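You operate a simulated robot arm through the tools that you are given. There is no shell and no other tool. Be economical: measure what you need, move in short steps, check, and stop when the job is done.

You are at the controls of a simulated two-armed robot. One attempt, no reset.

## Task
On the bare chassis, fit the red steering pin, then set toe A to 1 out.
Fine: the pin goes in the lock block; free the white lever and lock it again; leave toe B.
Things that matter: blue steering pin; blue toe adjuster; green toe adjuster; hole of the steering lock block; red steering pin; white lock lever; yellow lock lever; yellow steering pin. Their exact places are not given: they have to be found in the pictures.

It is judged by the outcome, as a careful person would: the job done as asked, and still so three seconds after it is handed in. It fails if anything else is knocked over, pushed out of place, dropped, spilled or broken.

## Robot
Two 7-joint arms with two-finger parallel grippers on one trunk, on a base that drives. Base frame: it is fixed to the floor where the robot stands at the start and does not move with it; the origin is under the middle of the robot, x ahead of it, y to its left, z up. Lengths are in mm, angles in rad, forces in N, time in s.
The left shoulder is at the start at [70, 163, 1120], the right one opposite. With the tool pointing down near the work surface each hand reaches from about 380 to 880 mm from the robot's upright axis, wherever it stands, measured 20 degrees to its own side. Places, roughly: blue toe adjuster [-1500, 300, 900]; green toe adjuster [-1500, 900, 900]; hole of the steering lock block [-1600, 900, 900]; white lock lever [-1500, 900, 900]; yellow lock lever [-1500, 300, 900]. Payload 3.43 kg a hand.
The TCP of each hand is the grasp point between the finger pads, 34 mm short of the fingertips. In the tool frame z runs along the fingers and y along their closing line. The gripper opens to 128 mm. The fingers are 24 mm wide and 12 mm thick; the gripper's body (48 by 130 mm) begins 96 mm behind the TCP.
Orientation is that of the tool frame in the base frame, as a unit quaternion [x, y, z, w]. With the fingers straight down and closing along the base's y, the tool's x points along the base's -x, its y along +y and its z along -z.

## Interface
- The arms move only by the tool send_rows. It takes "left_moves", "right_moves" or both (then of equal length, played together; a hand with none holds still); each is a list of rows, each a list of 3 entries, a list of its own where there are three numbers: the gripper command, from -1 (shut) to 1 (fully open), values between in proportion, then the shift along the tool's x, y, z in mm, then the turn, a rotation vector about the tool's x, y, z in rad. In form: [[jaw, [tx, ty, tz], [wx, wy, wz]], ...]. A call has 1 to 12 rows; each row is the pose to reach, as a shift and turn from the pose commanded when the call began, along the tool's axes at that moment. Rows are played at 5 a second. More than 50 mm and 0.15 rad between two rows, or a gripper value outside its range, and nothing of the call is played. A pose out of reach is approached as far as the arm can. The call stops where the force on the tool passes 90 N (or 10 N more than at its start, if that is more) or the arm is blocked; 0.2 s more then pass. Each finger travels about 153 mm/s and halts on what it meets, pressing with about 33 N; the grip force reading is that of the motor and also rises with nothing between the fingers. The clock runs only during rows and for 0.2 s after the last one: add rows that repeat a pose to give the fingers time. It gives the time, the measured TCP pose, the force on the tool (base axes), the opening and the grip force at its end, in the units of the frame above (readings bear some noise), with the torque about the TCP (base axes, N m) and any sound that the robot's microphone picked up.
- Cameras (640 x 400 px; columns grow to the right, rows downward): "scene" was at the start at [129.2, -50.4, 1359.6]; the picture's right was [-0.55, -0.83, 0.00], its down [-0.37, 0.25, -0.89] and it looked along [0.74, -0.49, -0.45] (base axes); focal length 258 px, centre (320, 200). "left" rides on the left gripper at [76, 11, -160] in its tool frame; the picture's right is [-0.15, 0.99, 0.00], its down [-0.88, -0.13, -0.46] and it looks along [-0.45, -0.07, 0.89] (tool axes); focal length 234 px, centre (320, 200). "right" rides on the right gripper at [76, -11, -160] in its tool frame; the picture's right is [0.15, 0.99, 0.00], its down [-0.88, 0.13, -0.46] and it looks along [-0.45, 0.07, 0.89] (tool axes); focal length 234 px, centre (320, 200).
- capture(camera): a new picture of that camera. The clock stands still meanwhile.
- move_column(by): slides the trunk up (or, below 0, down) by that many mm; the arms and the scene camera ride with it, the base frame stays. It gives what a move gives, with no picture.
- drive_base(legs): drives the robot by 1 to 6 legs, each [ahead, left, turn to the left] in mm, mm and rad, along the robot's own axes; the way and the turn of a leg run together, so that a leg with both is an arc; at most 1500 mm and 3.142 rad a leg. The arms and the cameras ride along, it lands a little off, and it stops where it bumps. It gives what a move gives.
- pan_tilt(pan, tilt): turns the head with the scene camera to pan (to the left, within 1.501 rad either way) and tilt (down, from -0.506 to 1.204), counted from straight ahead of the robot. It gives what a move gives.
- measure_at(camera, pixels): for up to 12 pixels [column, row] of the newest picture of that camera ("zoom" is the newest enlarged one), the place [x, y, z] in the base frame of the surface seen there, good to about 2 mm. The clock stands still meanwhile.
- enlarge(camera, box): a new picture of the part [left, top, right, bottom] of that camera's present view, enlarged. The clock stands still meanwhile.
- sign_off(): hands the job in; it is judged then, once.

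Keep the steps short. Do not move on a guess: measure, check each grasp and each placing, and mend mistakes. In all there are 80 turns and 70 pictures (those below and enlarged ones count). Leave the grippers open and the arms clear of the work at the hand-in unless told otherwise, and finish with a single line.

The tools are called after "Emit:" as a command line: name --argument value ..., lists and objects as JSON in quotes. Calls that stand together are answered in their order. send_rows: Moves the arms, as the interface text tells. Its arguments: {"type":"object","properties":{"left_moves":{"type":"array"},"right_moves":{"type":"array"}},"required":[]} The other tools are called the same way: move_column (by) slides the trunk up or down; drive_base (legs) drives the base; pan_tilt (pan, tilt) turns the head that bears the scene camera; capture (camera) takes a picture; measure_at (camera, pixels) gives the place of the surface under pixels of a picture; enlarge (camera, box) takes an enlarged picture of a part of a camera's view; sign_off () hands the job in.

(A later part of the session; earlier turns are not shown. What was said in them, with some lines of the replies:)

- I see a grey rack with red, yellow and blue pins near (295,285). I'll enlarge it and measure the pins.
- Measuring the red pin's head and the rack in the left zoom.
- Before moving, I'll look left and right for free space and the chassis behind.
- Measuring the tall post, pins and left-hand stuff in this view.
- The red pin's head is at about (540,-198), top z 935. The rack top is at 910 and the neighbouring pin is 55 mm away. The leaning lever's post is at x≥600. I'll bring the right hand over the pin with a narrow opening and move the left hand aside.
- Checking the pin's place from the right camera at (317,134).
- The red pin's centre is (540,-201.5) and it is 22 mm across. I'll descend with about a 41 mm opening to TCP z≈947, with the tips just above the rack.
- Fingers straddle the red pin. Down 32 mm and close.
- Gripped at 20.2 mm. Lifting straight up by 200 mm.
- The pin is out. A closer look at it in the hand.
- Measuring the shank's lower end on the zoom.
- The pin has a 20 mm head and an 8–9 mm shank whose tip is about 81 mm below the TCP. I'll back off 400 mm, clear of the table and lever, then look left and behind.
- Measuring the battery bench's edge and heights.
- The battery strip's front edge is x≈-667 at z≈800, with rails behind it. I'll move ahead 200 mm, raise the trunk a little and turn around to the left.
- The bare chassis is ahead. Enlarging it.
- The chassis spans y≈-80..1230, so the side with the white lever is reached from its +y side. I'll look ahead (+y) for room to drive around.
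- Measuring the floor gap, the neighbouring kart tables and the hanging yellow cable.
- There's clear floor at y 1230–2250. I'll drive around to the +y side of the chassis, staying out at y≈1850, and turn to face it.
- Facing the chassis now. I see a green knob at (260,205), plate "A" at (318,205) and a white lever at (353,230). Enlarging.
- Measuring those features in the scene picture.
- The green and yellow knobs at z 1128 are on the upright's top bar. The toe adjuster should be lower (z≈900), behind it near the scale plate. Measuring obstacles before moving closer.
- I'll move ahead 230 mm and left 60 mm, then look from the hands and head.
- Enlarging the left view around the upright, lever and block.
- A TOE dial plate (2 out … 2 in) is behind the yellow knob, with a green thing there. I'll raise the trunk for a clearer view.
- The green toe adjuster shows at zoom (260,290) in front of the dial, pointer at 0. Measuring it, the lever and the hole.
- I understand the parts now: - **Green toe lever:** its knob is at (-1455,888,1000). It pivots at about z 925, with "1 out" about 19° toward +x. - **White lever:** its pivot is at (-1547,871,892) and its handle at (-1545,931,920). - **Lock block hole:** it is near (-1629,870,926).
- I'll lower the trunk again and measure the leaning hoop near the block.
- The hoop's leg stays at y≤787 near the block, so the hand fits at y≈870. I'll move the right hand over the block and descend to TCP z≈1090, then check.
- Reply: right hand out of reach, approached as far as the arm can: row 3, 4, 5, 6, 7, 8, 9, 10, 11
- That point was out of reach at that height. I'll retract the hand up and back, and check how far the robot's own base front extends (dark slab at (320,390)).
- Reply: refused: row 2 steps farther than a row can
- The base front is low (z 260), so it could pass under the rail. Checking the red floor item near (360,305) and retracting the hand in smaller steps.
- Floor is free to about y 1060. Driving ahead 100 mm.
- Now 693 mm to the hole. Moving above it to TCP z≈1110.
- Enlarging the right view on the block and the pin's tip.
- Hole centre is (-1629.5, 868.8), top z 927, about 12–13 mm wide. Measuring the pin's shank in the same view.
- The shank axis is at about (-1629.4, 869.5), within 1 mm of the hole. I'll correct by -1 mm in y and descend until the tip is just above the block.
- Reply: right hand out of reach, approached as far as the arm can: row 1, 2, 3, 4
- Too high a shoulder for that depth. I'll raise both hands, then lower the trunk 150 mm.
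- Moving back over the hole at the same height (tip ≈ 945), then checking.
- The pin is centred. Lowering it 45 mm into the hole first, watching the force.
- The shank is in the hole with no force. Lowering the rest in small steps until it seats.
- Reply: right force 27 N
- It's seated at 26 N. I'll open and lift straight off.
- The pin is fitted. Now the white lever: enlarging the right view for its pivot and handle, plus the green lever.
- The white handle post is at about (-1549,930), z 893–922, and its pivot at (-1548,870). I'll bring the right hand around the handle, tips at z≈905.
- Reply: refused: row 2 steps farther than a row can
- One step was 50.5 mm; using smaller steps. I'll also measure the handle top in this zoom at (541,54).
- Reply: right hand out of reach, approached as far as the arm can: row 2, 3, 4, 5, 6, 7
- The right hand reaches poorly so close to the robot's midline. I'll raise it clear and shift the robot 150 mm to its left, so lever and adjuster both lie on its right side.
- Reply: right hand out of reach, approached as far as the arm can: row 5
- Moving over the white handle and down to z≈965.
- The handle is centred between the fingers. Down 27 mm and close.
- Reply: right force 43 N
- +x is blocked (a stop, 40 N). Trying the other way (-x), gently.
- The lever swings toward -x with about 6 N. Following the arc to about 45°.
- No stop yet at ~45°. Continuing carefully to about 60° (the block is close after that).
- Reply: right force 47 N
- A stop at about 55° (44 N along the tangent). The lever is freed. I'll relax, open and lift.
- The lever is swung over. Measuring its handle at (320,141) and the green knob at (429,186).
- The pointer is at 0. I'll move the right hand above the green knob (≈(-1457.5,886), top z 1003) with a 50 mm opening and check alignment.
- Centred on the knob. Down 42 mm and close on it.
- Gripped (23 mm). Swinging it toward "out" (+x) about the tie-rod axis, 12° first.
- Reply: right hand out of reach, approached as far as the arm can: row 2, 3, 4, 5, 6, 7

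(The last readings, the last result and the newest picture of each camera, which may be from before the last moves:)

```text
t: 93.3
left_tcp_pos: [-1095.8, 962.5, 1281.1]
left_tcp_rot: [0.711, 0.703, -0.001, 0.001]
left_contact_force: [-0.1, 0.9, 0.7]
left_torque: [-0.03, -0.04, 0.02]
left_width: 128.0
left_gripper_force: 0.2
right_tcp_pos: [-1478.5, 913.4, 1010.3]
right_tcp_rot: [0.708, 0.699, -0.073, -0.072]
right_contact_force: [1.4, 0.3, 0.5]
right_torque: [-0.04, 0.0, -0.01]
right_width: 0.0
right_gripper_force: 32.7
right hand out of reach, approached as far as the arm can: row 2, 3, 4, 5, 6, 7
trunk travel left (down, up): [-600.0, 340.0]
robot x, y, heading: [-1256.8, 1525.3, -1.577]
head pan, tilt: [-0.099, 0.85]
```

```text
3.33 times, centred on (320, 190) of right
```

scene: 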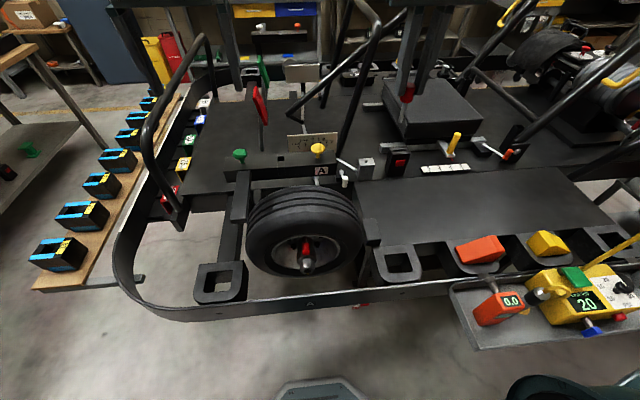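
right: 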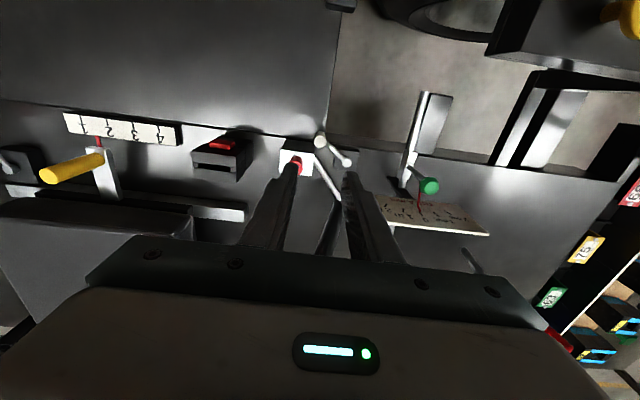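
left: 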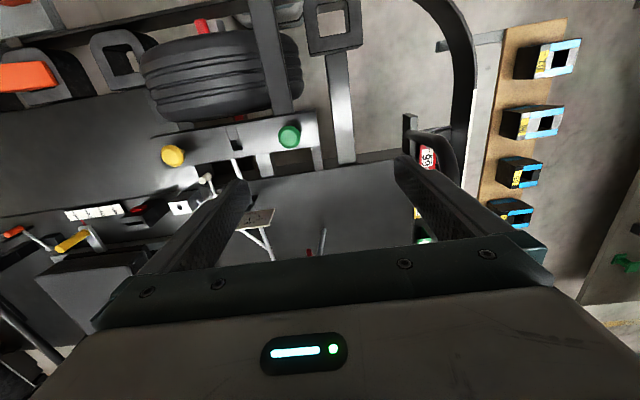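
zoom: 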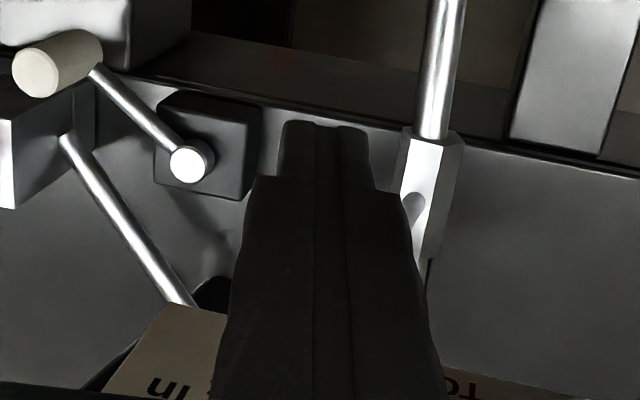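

The tilt was out of reach and the hand slid off the knob. Retracting along the tool, then checking the lever.

Emit:
send_rows --right_moves '[[-1, [0, 0, -30], [0, 0, 0]], [-1, [0, 0, -70], [0, 0, 0]], [-1, [0, 0, -110], [0, 0, 0]], [-1, [0, 0, -130], [0, 0, 0]]]'

Emit:
capture --camera "right"

```text
t: 94.3
left_tcp_pos: [-1095.9, 963.2, 1281.5]
left_tcp_rot: [0.71, 0.704, 0.0, 0.0]
left_contact_force: [0.3, -0.2, 0.7]
left_torque: [-0.02, -0.01, -0.04]
left_width: 128.1
left_gripper_force: 0.1
right_tcp_pos: [-1475.0, 922.5, 1085.2]
right_tcp_rot: [0.707, 0.699, -0.073, -0.073]
right_contact_force: [-0.1, -0.4, -0.2]
right_torque: [0.01, 0.01, 0.03]
right_width: 0.1
right_gripper_force: 33.1
right hand out of reach, approached as far as the arm can: row 1, 2, 3, 4
trunk travel left (down, up): [-600.0, 340.0]
robot x, y, heading: [-1246.0, 1526.2, -1.582]
head pan, tilt: [-0.099, 0.85]
```

```text
8 pictures are left
```

right: 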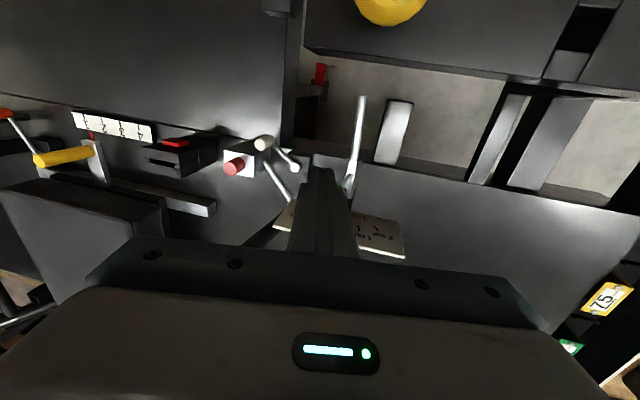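

I'll untilt, move up and back to -x, then shift the robot another 120 mm to its left.

Emit:
send_rows --right_moves '[[-1, [-8, -25, -20], [-0.07, 0, 0]], [-1, [-16, -50, -40], [-0.14, 0, 0]], [-1, [-24, -75, -60], [-0.205, 0, 0]], [-1, [-24, -75, -60], [-0.205, 0, 0]]]'

Emit:
drive_base --legs '[[0, 130, 0]]'

Emit:
pan_tilt --pan -0.3 --tilt 0.85

```text
t: 95.3
left_tcp_pos: [-1095.9, 962.5, 1280.8]
left_tcp_rot: [0.71, 0.704, 0.001, -0.001]
left_contact_force: [-0.4, 0.1, 0.2]
left_torque: [0.0, 0.02, -0.01]
left_width: 127.9
left_gripper_force: 0.1
right_tcp_pos: [-1537.1, 896.0, 1158.5]
right_tcp_rot: [0.711, 0.703, -0.001, 0.0]
right_contact_force: [0.8, 0.6, -0.5]
right_torque: [0.01, 0.0, -0.02]
right_width: 0.0
right_gripper_force: 33.4
trunk travel left (down, up): [-600.0, 340.0]
robot x, y, heading: [-1250.1, 1521.6, -1.581]
head pan, tilt: [-0.099, 0.85]
```

```text
t: 96.6
left_tcp_pos: [-966.9, 961.1, 1281.3]
left_tcp_rot: [0.711, 0.704, -0.001, 0.0]
left_contact_force: [-0.5, 0.3, -0.1]
left_torque: [0.01, -0.02, -0.01]
left_width: 127.8
left_gripper_force: 0.0
right_tcp_pos: [-1408.0, 896.1, 1157.2]
right_tcp_rot: [0.712, 0.702, -0.001, -0.002]
right_contact_force: [0.4, 0.1, -0.2]
right_torque: [0.02, -0.01, 0.01]
right_width: 0.0
right_gripper_force: 32.8
trunk travel left (down, up): [-600.0, 340.0]
robot x, y, heading: [-1122.8, 1524.3, -1.579]
head pan, tilt: [-0.099, 0.85]
```

```text
t: 97.3
left_tcp_pos: [-964.1, 961.0, 1280.8]
left_tcp_rot: [0.711, 0.703, 0.0, 0.0]
left_contact_force: [0.2, 0.5, -0.7]
left_torque: [-0.02, 0.01, -0.03]
left_width: 127.9
left_gripper_force: 0.1
right_tcp_pos: [-1406.2, 896.8, 1158.7]
right_tcp_rot: [0.712, 0.702, -0.001, -0.001]
right_contact_force: [0.4, 0.3, -0.1]
right_torque: [-0.01, 0.0, 0.03]
right_width: 0.0
right_gripper_force: 33.1
trunk travel left (down, up): [-600.0, 340.0]
robot x, y, heading: [-1121.8, 1522.0, -1.581]
head pan, tilt: [-0.3, 0.85]
```

Opening and moving over the knob's former spot at z 1080, then looking.

Emit:
send_rows --right_moves '[[-0.6, [-5, -25, 0], [0, 0, 0]], [-0.2, [-11, -50, 0], [0, 0, 0]], [-0.2, [-11, -50, 40], [0, 0, 0]], [-0.2, [-11, -50, 78], [0, 0, 0]], [-0.2, [-11, -50, 78], [0, 0, 0]]]'

Emit:
enlarge --camera "right" --box '[200, 60, 440, 230]'

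```text
t: 98.5
left_tcp_pos: [-965.1, 961.8, 1280.7]
left_tcp_rot: [0.71, 0.704, 0.0, 0.0]
left_contact_force: [-0.3, 0.0, 0.9]
left_torque: [0.0, 0.01, 0.0]
left_width: 128.1
left_gripper_force: 0.1
right_tcp_pos: [-1455.9, 886.3, 1079.3]
right_tcp_rot: [0.712, 0.702, -0.001, 0.0]
right_contact_force: [0.0, 0.0, 0.0]
right_torque: [-0.02, -0.03, 0.0]
right_width: 51.3
right_gripper_force: 0.0
trunk travel left (down, up): [-600.0, 340.0]
robot x, y, heading: [-1123.7, 1522.5, -1.577]
head pan, tilt: [-0.3, 0.85]
```

```text
2.35 times, centred on (320, 145) of right
```

zoom: 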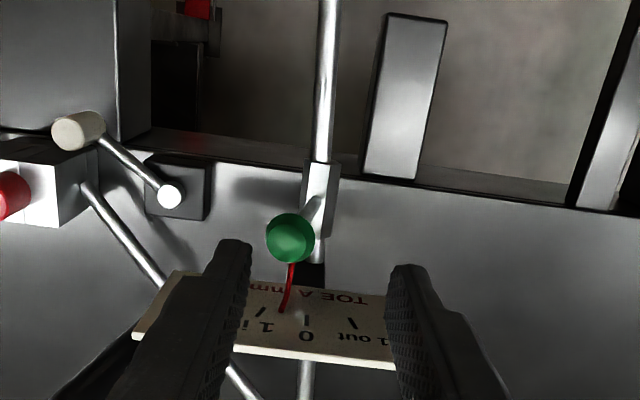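

The lever moved slightly toward "in". Measuring knob, pointer tip and tick marks.

Emit:
measure_at --camera "zoom" --pixels '[[290, 238], [275, 242], [306, 242], [283, 309], [285, 300], [306, 316], [307, 326], [264, 309], [259, 318], [347, 317], [356, 327], [318, 200]]'

```text
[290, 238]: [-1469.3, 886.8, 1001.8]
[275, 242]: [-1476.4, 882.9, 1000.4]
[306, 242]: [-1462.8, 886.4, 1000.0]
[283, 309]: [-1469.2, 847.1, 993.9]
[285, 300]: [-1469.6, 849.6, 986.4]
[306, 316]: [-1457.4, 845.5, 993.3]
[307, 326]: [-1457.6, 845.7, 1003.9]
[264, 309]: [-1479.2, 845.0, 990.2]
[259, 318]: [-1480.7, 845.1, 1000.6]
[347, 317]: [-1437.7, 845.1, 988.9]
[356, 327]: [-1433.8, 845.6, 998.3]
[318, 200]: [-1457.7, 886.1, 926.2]
```

Zero is at x=-1457.5, and the ±1 marks are at ±22 mm (≈15°). The knob is at -1469.5 (≈0.55 in). Before gripping, I'll test in free air above that the tilted end pose is reachable.

Emit:
send_rows --right_moves '[[-0.2, [0, 9, -5], [0.1, 0, 0]], [-0.2, [0, 18, -5], [0.2, 0, 0]], [-0.2, [0, 26, 0], [0.3, 0, 0]], [-0.2, [0, 26, 0], [0.41, 0, 0]], [-0.2, [0, 26, 0], [0.41, 0, 0]]]'

```text
t: 99.7
left_tcp_pos: [-964.4, 961.5, 1281.7]
left_tcp_rot: [0.711, 0.704, -0.001, 0.0]
left_contact_force: [0.3, -0.8, 0.9]
left_torque: [0.03, -0.01, 0.03]
left_width: 128.0
left_gripper_force: 0.1
right_tcp_pos: [-1431.6, 885.9, 1081.2]
right_tcp_rot: [0.697, 0.687, -0.145, -0.145]
right_contact_force: [0.0, -0.1, 0.3]
right_torque: [-0.02, -0.01, 0.0]
right_width: 51.3
right_gripper_force: 0.1
trunk travel left (down, up): [-600.0, 340.0]
robot x, y, heading: [-1124.3, 1519.4, -1.577]
head pan, tilt: [-0.3, 0.85]
```

Reachable. Returning upright above the knob's present place (-1469.4, 886).

Emit:
send_rows --right_moves '[[-0.2, [0, -9, 4], [-0.1, 0, 0]], [-0.2, [0, -18, 8], [-0.2, 0, 0]], [-0.2, [0, -26, 11], [-0.3, 0, 0]], [-0.2, [-0.5, -34.7, 15.1], [-0.41, 0, 0]], [-0.2, [-0.5, -34.7, 15.1], [-0.41, 0, 0]]]'

```text
t: 100.9
left_tcp_pos: [-964.8, 960.4, 1281.8]
left_tcp_rot: [0.71, 0.704, 0.0, 0.0]
left_contact_force: [0.0, -0.1, -0.7]
left_torque: [-0.02, 0.02, -0.02]
left_width: 128.1
left_gripper_force: 0.0
right_tcp_pos: [-1468.7, 884.7, 1080.5]
right_tcp_rot: [0.712, 0.702, -0.001, 0.0]
right_contact_force: [0.5, 0.3, 0.1]
right_torque: [-0.02, 0.0, 0.01]
right_width: 50.9
right_gripper_force: 0.1
trunk travel left (down, up): [-600.0, 340.0]
robot x, y, heading: [-1118.3, 1524.8, -1.578]
head pan, tilt: [-0.3, 0.85]
```

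Down 72 mm to TCP z≈1008 and close on the knob.

Emit:
send_rows --right_moves '[[-0.2, [1, 0, 40], [0, 0, 0]], [-0.2, [1, 0, 72], [0, 0, 0]], [-0.2, [1, 0, 72], [0, 0, 0]], [-0.6, [1, 0, 72], [0, 0, 0]], [-1, [1, 0, 72], [0, 0, 0]], [-1, [1, 0, 72], [0, 0, 0]]]'

```text
t: 102.3
left_tcp_pos: [-965.2, 961.5, 1281.5]
left_tcp_rot: [0.711, 0.704, 0.001, 0.001]
left_contact_force: [0.1, 0.0, 0.7]
left_torque: [0.0, -0.03, 0.0]
left_width: 127.8
left_gripper_force: 0.1
right_tcp_pos: [-1470.1, 886.6, 1008.6]
right_tcp_rot: [0.712, 0.702, -0.001, 0.0]
right_contact_force: [0.1, 2.1, -0.4]
right_torque: [-0.16, 0.02, 0.02]
right_width: 23.6
right_gripper_force: 45.1
trunk travel left (down, up): [-600.0, 340.0]
robot x, y, heading: [-1119.1, 1522.0, -1.576]
head pan, tilt: [-0.3, 0.85]
```

Gripped (23.6 mm). Swinging along the arc toward "1 out" (23.5° total).

Emit:
send_rows --right_moves '[[-1, [0, 4.8, -0.4], [0.05, 0, 0]], [-1, [0.1, 9.6, -0.7], [0.1, 0, 0]], [-1, [0.2, 14.4, -0.7], [0.15, 0, 0]], [-1, [0.3, 19.2, -0.5], [0.2, 0, 0]], [-1, [0.3, 24, 0], [0.25, 0, 0]], [-1, [0.4, 28.8, 0.7], [0.3, 0, 0]], [-1, [0.5, 34.4, 1.9], [0.36, 0, 0]], [-1, [0.5, 39.1, 3.1], [0.41, 0, 0]], [-1, [0.5, 39.1, 3.1], [0.41, 0, 0]]]'

Emit:
enlarge --camera "right" --box '[240, 120, 400, 240]'

```text
t: 104.3
left_tcp_pos: [-965.9, 961.0, 1280.7]
left_tcp_rot: [0.711, 0.703, 0.0, -0.001]
left_contact_force: [0.3, 0.4, 0.2]
left_torque: [0.0, -0.01, -0.01]
left_width: 127.8
left_gripper_force: 0.1
right_tcp_pos: [-1429.0, 885.8, 1004.2]
right_tcp_rot: [0.696, 0.688, -0.145, -0.147]
right_contact_force: [1.2, -3.3, 2.3]
right_torque: [-0.33, -0.05, 0.14]
right_width: 23.1
right_gripper_force: 44.8
trunk travel left (down, up): [-600.0, 340.0]
robot x, y, heading: [-1119.4, 1521.1, -1.578]
head pan, tilt: [-0.3, 0.85]
```

```text
3.33 times, centred on (320, 180) of right
```

zoom: 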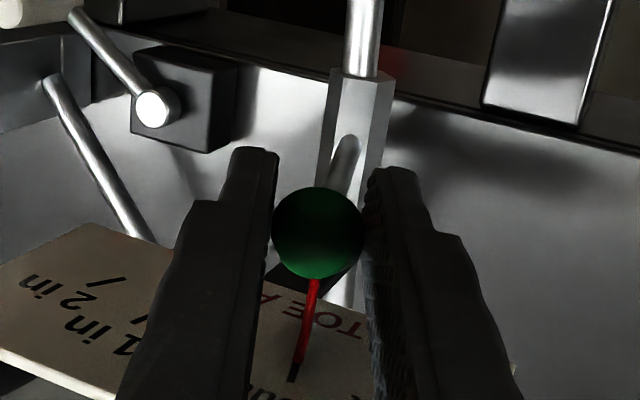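

The pointer is at the "1 out" tick. Measuring tip and tick.

Emit:
measure_at --camera "zoom" --pixels '[[300, 361], [301, 352], [295, 368], [293, 374], [291, 380], [316, 220], [306, 330]]'

```text
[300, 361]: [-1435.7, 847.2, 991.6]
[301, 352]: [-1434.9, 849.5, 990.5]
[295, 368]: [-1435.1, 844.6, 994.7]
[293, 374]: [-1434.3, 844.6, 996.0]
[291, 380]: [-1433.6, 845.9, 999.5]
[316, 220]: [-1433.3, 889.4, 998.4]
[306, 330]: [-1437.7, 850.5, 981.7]
```

The pointer matches the 1-out tick (both ≈15.6°). Opening and retracting along the tool axis.

Emit:
send_rows --right_moves '[[-0.6, [0, 0, 0], [0, 0, 0]], [-0.3, [0, 0, 0], [0, 0, 0]], [-0.3, [0, 0, 0], [0, 0, 0]], [-0.3, [0, 0, -30], [0, 0, 0]], [-0.3, [0, 0, -70], [0, 0, 0]], [-0.3, [0, -10, -90], [-0.1, 0, 0]], [-0.3, [0, -25, -95], [-0.2, 0, 0]], [-0.3, [0, -40, -100], [-0.3, 0, 0]], [-0.3, [0, -55, -100], [-0.41, 0, 0]], [-0.3, [0, -55, -100], [-0.41, 0, 0]]]'

Emit:
enlarge --camera "right" --box '[180, 40, 480, 240]'

```text
t: 106.5
left_tcp_pos: [-964.7, 960.6, 1281.1]
left_tcp_rot: [0.711, 0.703, 0.0, 0.0]
left_contact_force: [0.3, 0.1, 0.5]
left_torque: [-0.03, 0.01, 0.0]
left_width: 128.0
left_gripper_force: 0.1
right_tcp_pos: [-1439.9, 886.5, 1119.1]
right_tcp_rot: [0.712, 0.702, -0.001, 0.0]
right_contact_force: [-0.5, 0.6, 0.1]
right_torque: [0.0, 0.03, 0.0]
right_width: 44.8
right_gripper_force: 0.0
right hand out of reach, approached as far as the arm can: row 5
trunk travel left (down, up): [-600.0, 340.0]
robot x, y, heading: [-1120.9, 1524.3, -1.582]
head pan, tilt: [-0.3, 0.85]
```

```text
2.00 times, centred on (330, 140) of right
```

zoom: 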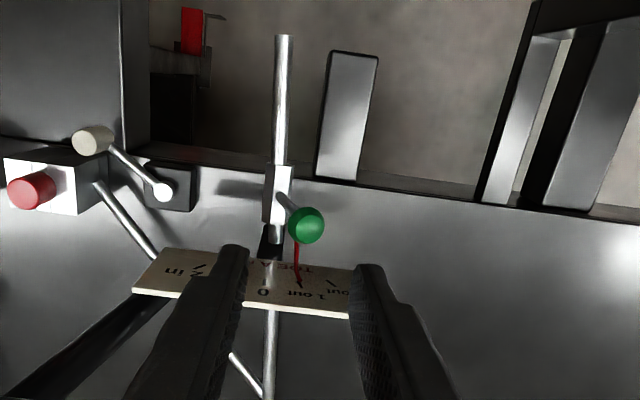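

Emit:
measure_at --camera "zoom" --pixels '[[301, 280], [301, 284], [298, 275], [306, 220], [92, 142], [88, 140], [97, 145], [163, 192]]'

```text
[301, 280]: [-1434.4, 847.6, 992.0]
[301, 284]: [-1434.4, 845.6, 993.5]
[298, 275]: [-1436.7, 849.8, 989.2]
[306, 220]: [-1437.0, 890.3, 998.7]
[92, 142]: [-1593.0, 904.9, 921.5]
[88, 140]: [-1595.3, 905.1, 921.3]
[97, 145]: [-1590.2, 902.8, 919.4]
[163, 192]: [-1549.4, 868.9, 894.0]
```

The toe stays at 1 out. Next I'll grip the white lever handle at (-1597.5,905.5) to lock it again.

Emit:
send_rows --right_moves '[[-0.4, [4, -40, 0], [0, 0, 0]], [-0.4, [8, -80, 0], [0, 0, 0]], [-0.4, [13, -120, 0], [0, 0, 0]], [-0.4, [16.8, -157.6, 0], [0, 0, 0]], [-0.4, [16.8, -157.6, 45], [0, 0, 0]], [-0.4, [16.8, -157.6, 90], [0, 0, 0]], [-0.4, [16.8, -157.6, 135], [0, 0, 0]], [-0.4, [16.8, -157.6, 150], [0, 0, 0]], [-0.4, [16.8, -157.6, 150], [0, 0, 0]]]'

Emit:
enlarge --camera "right" --box '[240, 90, 400, 210]'

```text
t: 108.5
left_tcp_pos: [-966.2, 960.2, 1281.1]
left_tcp_rot: [0.712, 0.703, 0.0, 0.0]
left_contact_force: [-0.1, 0.2, 0.9]
left_torque: [-0.01, 0.02, 0.02]
left_width: 128.2
left_gripper_force: 0.1
right_tcp_pos: [-1597.3, 904.8, 967.3]
right_tcp_rot: [0.712, 0.702, -0.002, 0.0]
right_contact_force: [-0.6, 0.3, 0.4]
right_torque: [-0.03, 0.02, 0.0]
right_width: 38.3
right_gripper_force: 0.0
trunk travel left (down, up): [-600.0, 340.0]
robot x, y, heading: [-1122.1, 1525.4, -1.578]
head pan, tilt: [-0.3, 0.85]
```

```text
3.33 times, centred on (320, 150) of right
```

zoom: 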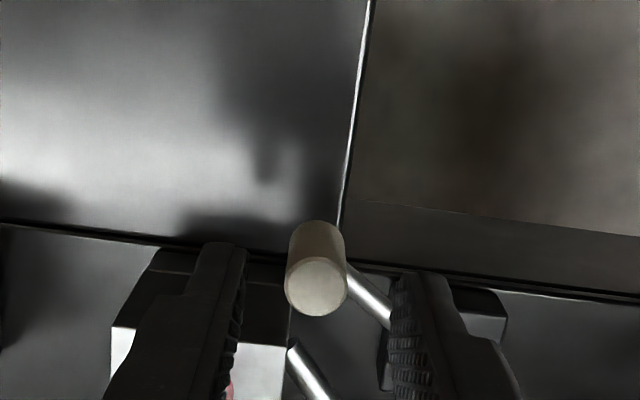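

Centred. Down 27 mm and close.

Emit:
send_rows --right_moves '[[-0.4, [0, 0, 15], [0, 0, 0]], [-0.4, [0, 0, 27], [0, 0, 0]], [-0.4, [0, 0, 27], [0, 0, 0]], [-1, [0, 0, 27], [0, 0, 0]], [-1, [0, 0, 27], [0, 0, 0]], [-1, [0, 0, 27], [0, 0, 0]]]'

```text
t: 109.9
left_tcp_pos: [-965.4, 961.2, 1279.8]
left_tcp_rot: [0.711, 0.703, 0.0, 0.0]
left_contact_force: [0.6, 0.8, 0.0]
left_torque: [-0.03, 0.01, 0.0]
left_width: 127.9
left_gripper_force: 0.0
right_tcp_pos: [-1597.8, 906.4, 942.0]
right_tcp_rot: [0.712, 0.702, -0.001, 0.0]
right_contact_force: [-1.5, 0.6, 0.3]
right_torque: [0.04, -0.27, -0.03]
right_width: 17.0
right_gripper_force: 44.8
trunk travel left (down, up): [-600.0, 340.0]
robot x, y, heading: [-1120.1, 1521.8, -1.577]
head pan, tilt: [-0.3, 0.85]
```

Gripped. Swinging back along the arc to the locked position with a slight press at the end.

Emit:
send_rows --right_moves '[[-1, [4.3, 3.7, 0], [0, 0, 0]], [-1, [8.4, 7.6, 0], [0, 0, 0]], [-1, [12, 11.8, 0], [0, 0, 0]], [-1, [15, 16.1, 0], [0, 0, 0]], [-1, [17.5, 20.7, 0], [0, 0, 0]], [-1, [19.9, 25.5, 0], [0, 0, 0]], [-1, [21.7, 30.5, 0], [0, 0, 0]], [-1, [23.1, 35.7, 0], [0, 0, 0]], [-1, [24.3, 43, 0], [0, 0, 0]], [-1, [24.6, 48.3, 0], [0, 0, 0]], [-1, [24.6, 50.5, 0], [0, 0, 0]], [-1, [24.6, 50.5, 0], [0, 0, 0]]]'

```text
t: 112.5
left_tcp_pos: [-966.8, 961.6, 1281.6]
left_tcp_rot: [0.711, 0.703, 0.001, 0.001]
left_contact_force: [-0.1, 0.5, -0.3]
left_torque: [0.0, -0.02, -0.03]
left_width: 127.9
left_gripper_force: 0.0
right_tcp_pos: [-1547.8, 928.5, 942.4]
right_tcp_rot: [0.712, 0.702, -0.001, -0.001]
right_contact_force: [-13.1, 0.3, 0.9]
right_torque: [0.41, 0.13, -0.04]
right_width: 17.1
right_gripper_force: 44.2
trunk travel left (down, up): [-600.0, 340.0]
robot x, y, heading: [-1121.0, 1523.4, -1.585]
head pan, tilt: [-0.3, 0.85]
```

It's at the stop (13 N). A bit more press to be sure, then open and lift.

Emit:
send_rows --right_moves '[[-1, [0, 3, 0], [0, 0, 0]], [-1, [0, 3, 0], [0, 0, 0]]]'

Emit:
send_rows --right_moves '[[-1, [0, -2, 0], [0, 0, 0]], [-0.4, [0, -2, 0], [0, 0, 0]], [-0.4, [0, -2, 0], [0, 0, 0]], [-0.4, [0, -2, -30], [0, 0, 0]], [-0.4, [0, -2, -75], [0, 0, 0]], [-0.4, [0, -2, -120], [0, 0, 0]], [-0.4, [0, -2, -165], [0, 0, 0]], [-0.4, [0, -2, -165], [0, 0, 0]]]'

Emit:
capture --camera "right"

```text
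t: 113.1
left_tcp_pos: [-969.8, 961.1, 1281.0]
left_tcp_rot: [0.711, 0.703, 0.001, 0.001]
left_contact_force: [0.2, 0.3, -0.7]
left_torque: [0.02, -0.02, -0.04]
left_width: 128.0
left_gripper_force: 0.0
right_tcp_pos: [-1549.1, 929.1, 940.8]
right_tcp_rot: [0.713, 0.701, -0.002, 0.001]
right_contact_force: [-29.2, -1.7, 9.2]
right_torque: [0.46, 0.68, -0.19]
right_width: 17.1
right_gripper_force: 45.2
trunk travel left (down, up): [-600.0, 340.0]
robot x, y, heading: [-1124.3, 1523.5, -1.578]
head pan, tilt: [-0.3, 0.85]
```

```text
t: 114.9
left_tcp_pos: [-966.6, 960.1, 1279.9]
left_tcp_rot: [0.711, 0.703, 0.0, 0.001]
left_contact_force: [0.0, -0.4, 1.0]
left_torque: [0.01, -0.04, 0.01]
left_width: 128.2
left_gripper_force: 0.0
right_tcp_pos: [-1545.9, 930.1, 1106.3]
right_tcp_rot: [0.712, 0.702, 0.0, -0.001]
right_contact_force: [-1.1, -0.7, 0.2]
right_torque: [0.0, -0.01, 0.02]
right_width: 38.3
right_gripper_force: 0.1
trunk travel left (down, up): [-600.0, 340.0]
robot x, y, heading: [-1125.0, 1523.5, -1.582]
head pan, tilt: [-0.3, 0.85]
```

```text
3 pictures are left
```

right: 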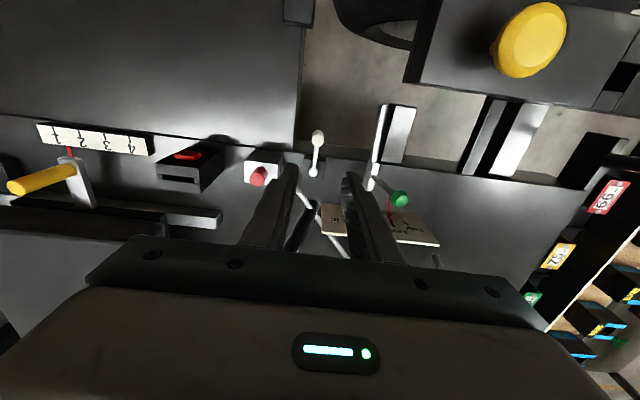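

Measuring the handle, pin head and green knob for the final state.

Emit:
measure_at --camera "right" --pixels '[[318, 134], [314, 171], [257, 176], [399, 197], [401, 200], [389, 214], [390, 208]]'

Emit:
enlarge --camera "right" --box '[240, 110, 450, 250]'

```text
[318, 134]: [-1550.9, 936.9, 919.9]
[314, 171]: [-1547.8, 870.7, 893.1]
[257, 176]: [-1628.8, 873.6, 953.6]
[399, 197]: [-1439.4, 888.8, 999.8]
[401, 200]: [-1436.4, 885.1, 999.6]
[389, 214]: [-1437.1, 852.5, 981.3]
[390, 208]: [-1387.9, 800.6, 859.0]
```

```text
2.86 times, centred on (345, 180) of right
```

zoom: 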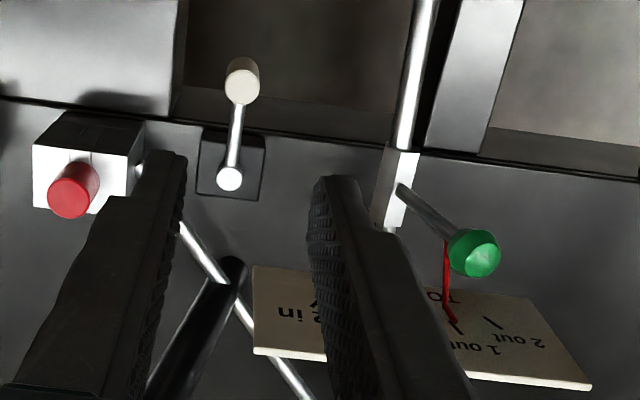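

All as asked: lever locked, pointer on 1 out, pin in. Raising the trunk to clear, opening the gripper and backing off.

Emit:
move_column --by 130

Emit:
send_rows --right_moves '[[0.2, [0, 0, 0], [0, 0, 0]], [0.8, [0, 0, 0], [0, 0, 0]], [0.8, [0, 0, 0], [0, 0, 0]]]'

Emit:
drive_base --legs '[[-300, 0, 0]]'

Emit:
enlarge --camera "scene" --box '[260, 60, 480, 200]'

```text
t: 116.5
left_tcp_pos: [-965.0, 961.6, 1410.4]
left_tcp_rot: [0.711, 0.703, 0.0, 0.0]
left_contact_force: [-1.4, -0.1, -0.2]
left_torque: [-0.02, 0.02, -0.01]
left_width: 128.1
left_gripper_force: 0.1
right_tcp_pos: [-1544.8, 929.6, 1234.9]
right_tcp_rot: [0.711, 0.703, 0.0, -0.001]
right_contact_force: [-0.4, -0.1, 0.7]
right_torque: [0.02, 0.0, 0.01]
right_width: 38.5
right_gripper_force: 0.0
trunk travel left (down, up): [-730.0, 210.0]
robot x, y, heading: [-1121.4, 1520.6, -1.576]
head pan, tilt: [-0.3, 0.85]
```

```text
t: 117.3
left_tcp_pos: [-965.1, 960.8, 1410.9]
left_tcp_rot: [0.711, 0.703, 0.0, -0.001]
left_contact_force: [0.0, 0.0, -0.3]
left_torque: [-0.02, -0.02, -0.01]
left_width: 127.8
left_gripper_force: 0.0
right_tcp_pos: [-1545.4, 931.3, 1235.5]
right_tcp_rot: [0.712, 0.702, -0.001, 0.0]
right_contact_force: [0.1, 0.0, -0.4]
right_torque: [0.01, 0.03, 0.05]
right_width: 115.2
right_gripper_force: 0.1
trunk travel left (down, up): [-730.0, 210.0]
robot x, y, heading: [-1123.3, 1521.3, -1.583]
head pan, tilt: [-0.3, 0.85]
```

```text
t: 119.3
left_tcp_pos: [-962.2, 1259.9, 1409.9]
left_tcp_rot: [0.711, 0.704, 0.001, 0.0]
left_contact_force: [-0.3, -0.3, -0.4]
left_torque: [0.04, -0.01, 0.01]
left_width: 128.0
left_gripper_force: 0.1
right_tcp_pos: [-1541.6, 1227.5, 1235.3]
right_tcp_rot: [0.712, 0.703, 0.0, -0.001]
right_contact_force: [-0.1, 0.0, -0.7]
right_torque: [0.04, -0.02, 0.0]
right_width: 115.2
right_gripper_force: 0.0
trunk travel left (down, up): [-730.0, 210.0]
robot x, y, heading: [-1118.5, 1821.6, -1.581]
head pan, tilt: [-0.3, 0.85]
```

```text
2.86 times, centred on (370, 130) of scene
```

zoom: 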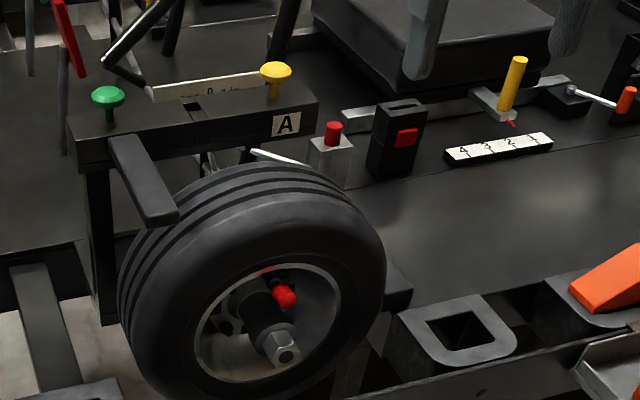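

The red pin is seated, nothing else looks disturbed and the arms are clear. Handing in.

Emit:
sign_off

```text
The job is handed in.
```

The red steering pin is seated in the lock block, toe A reads 1 out with the white lever locked again, and I did not touch toe B.
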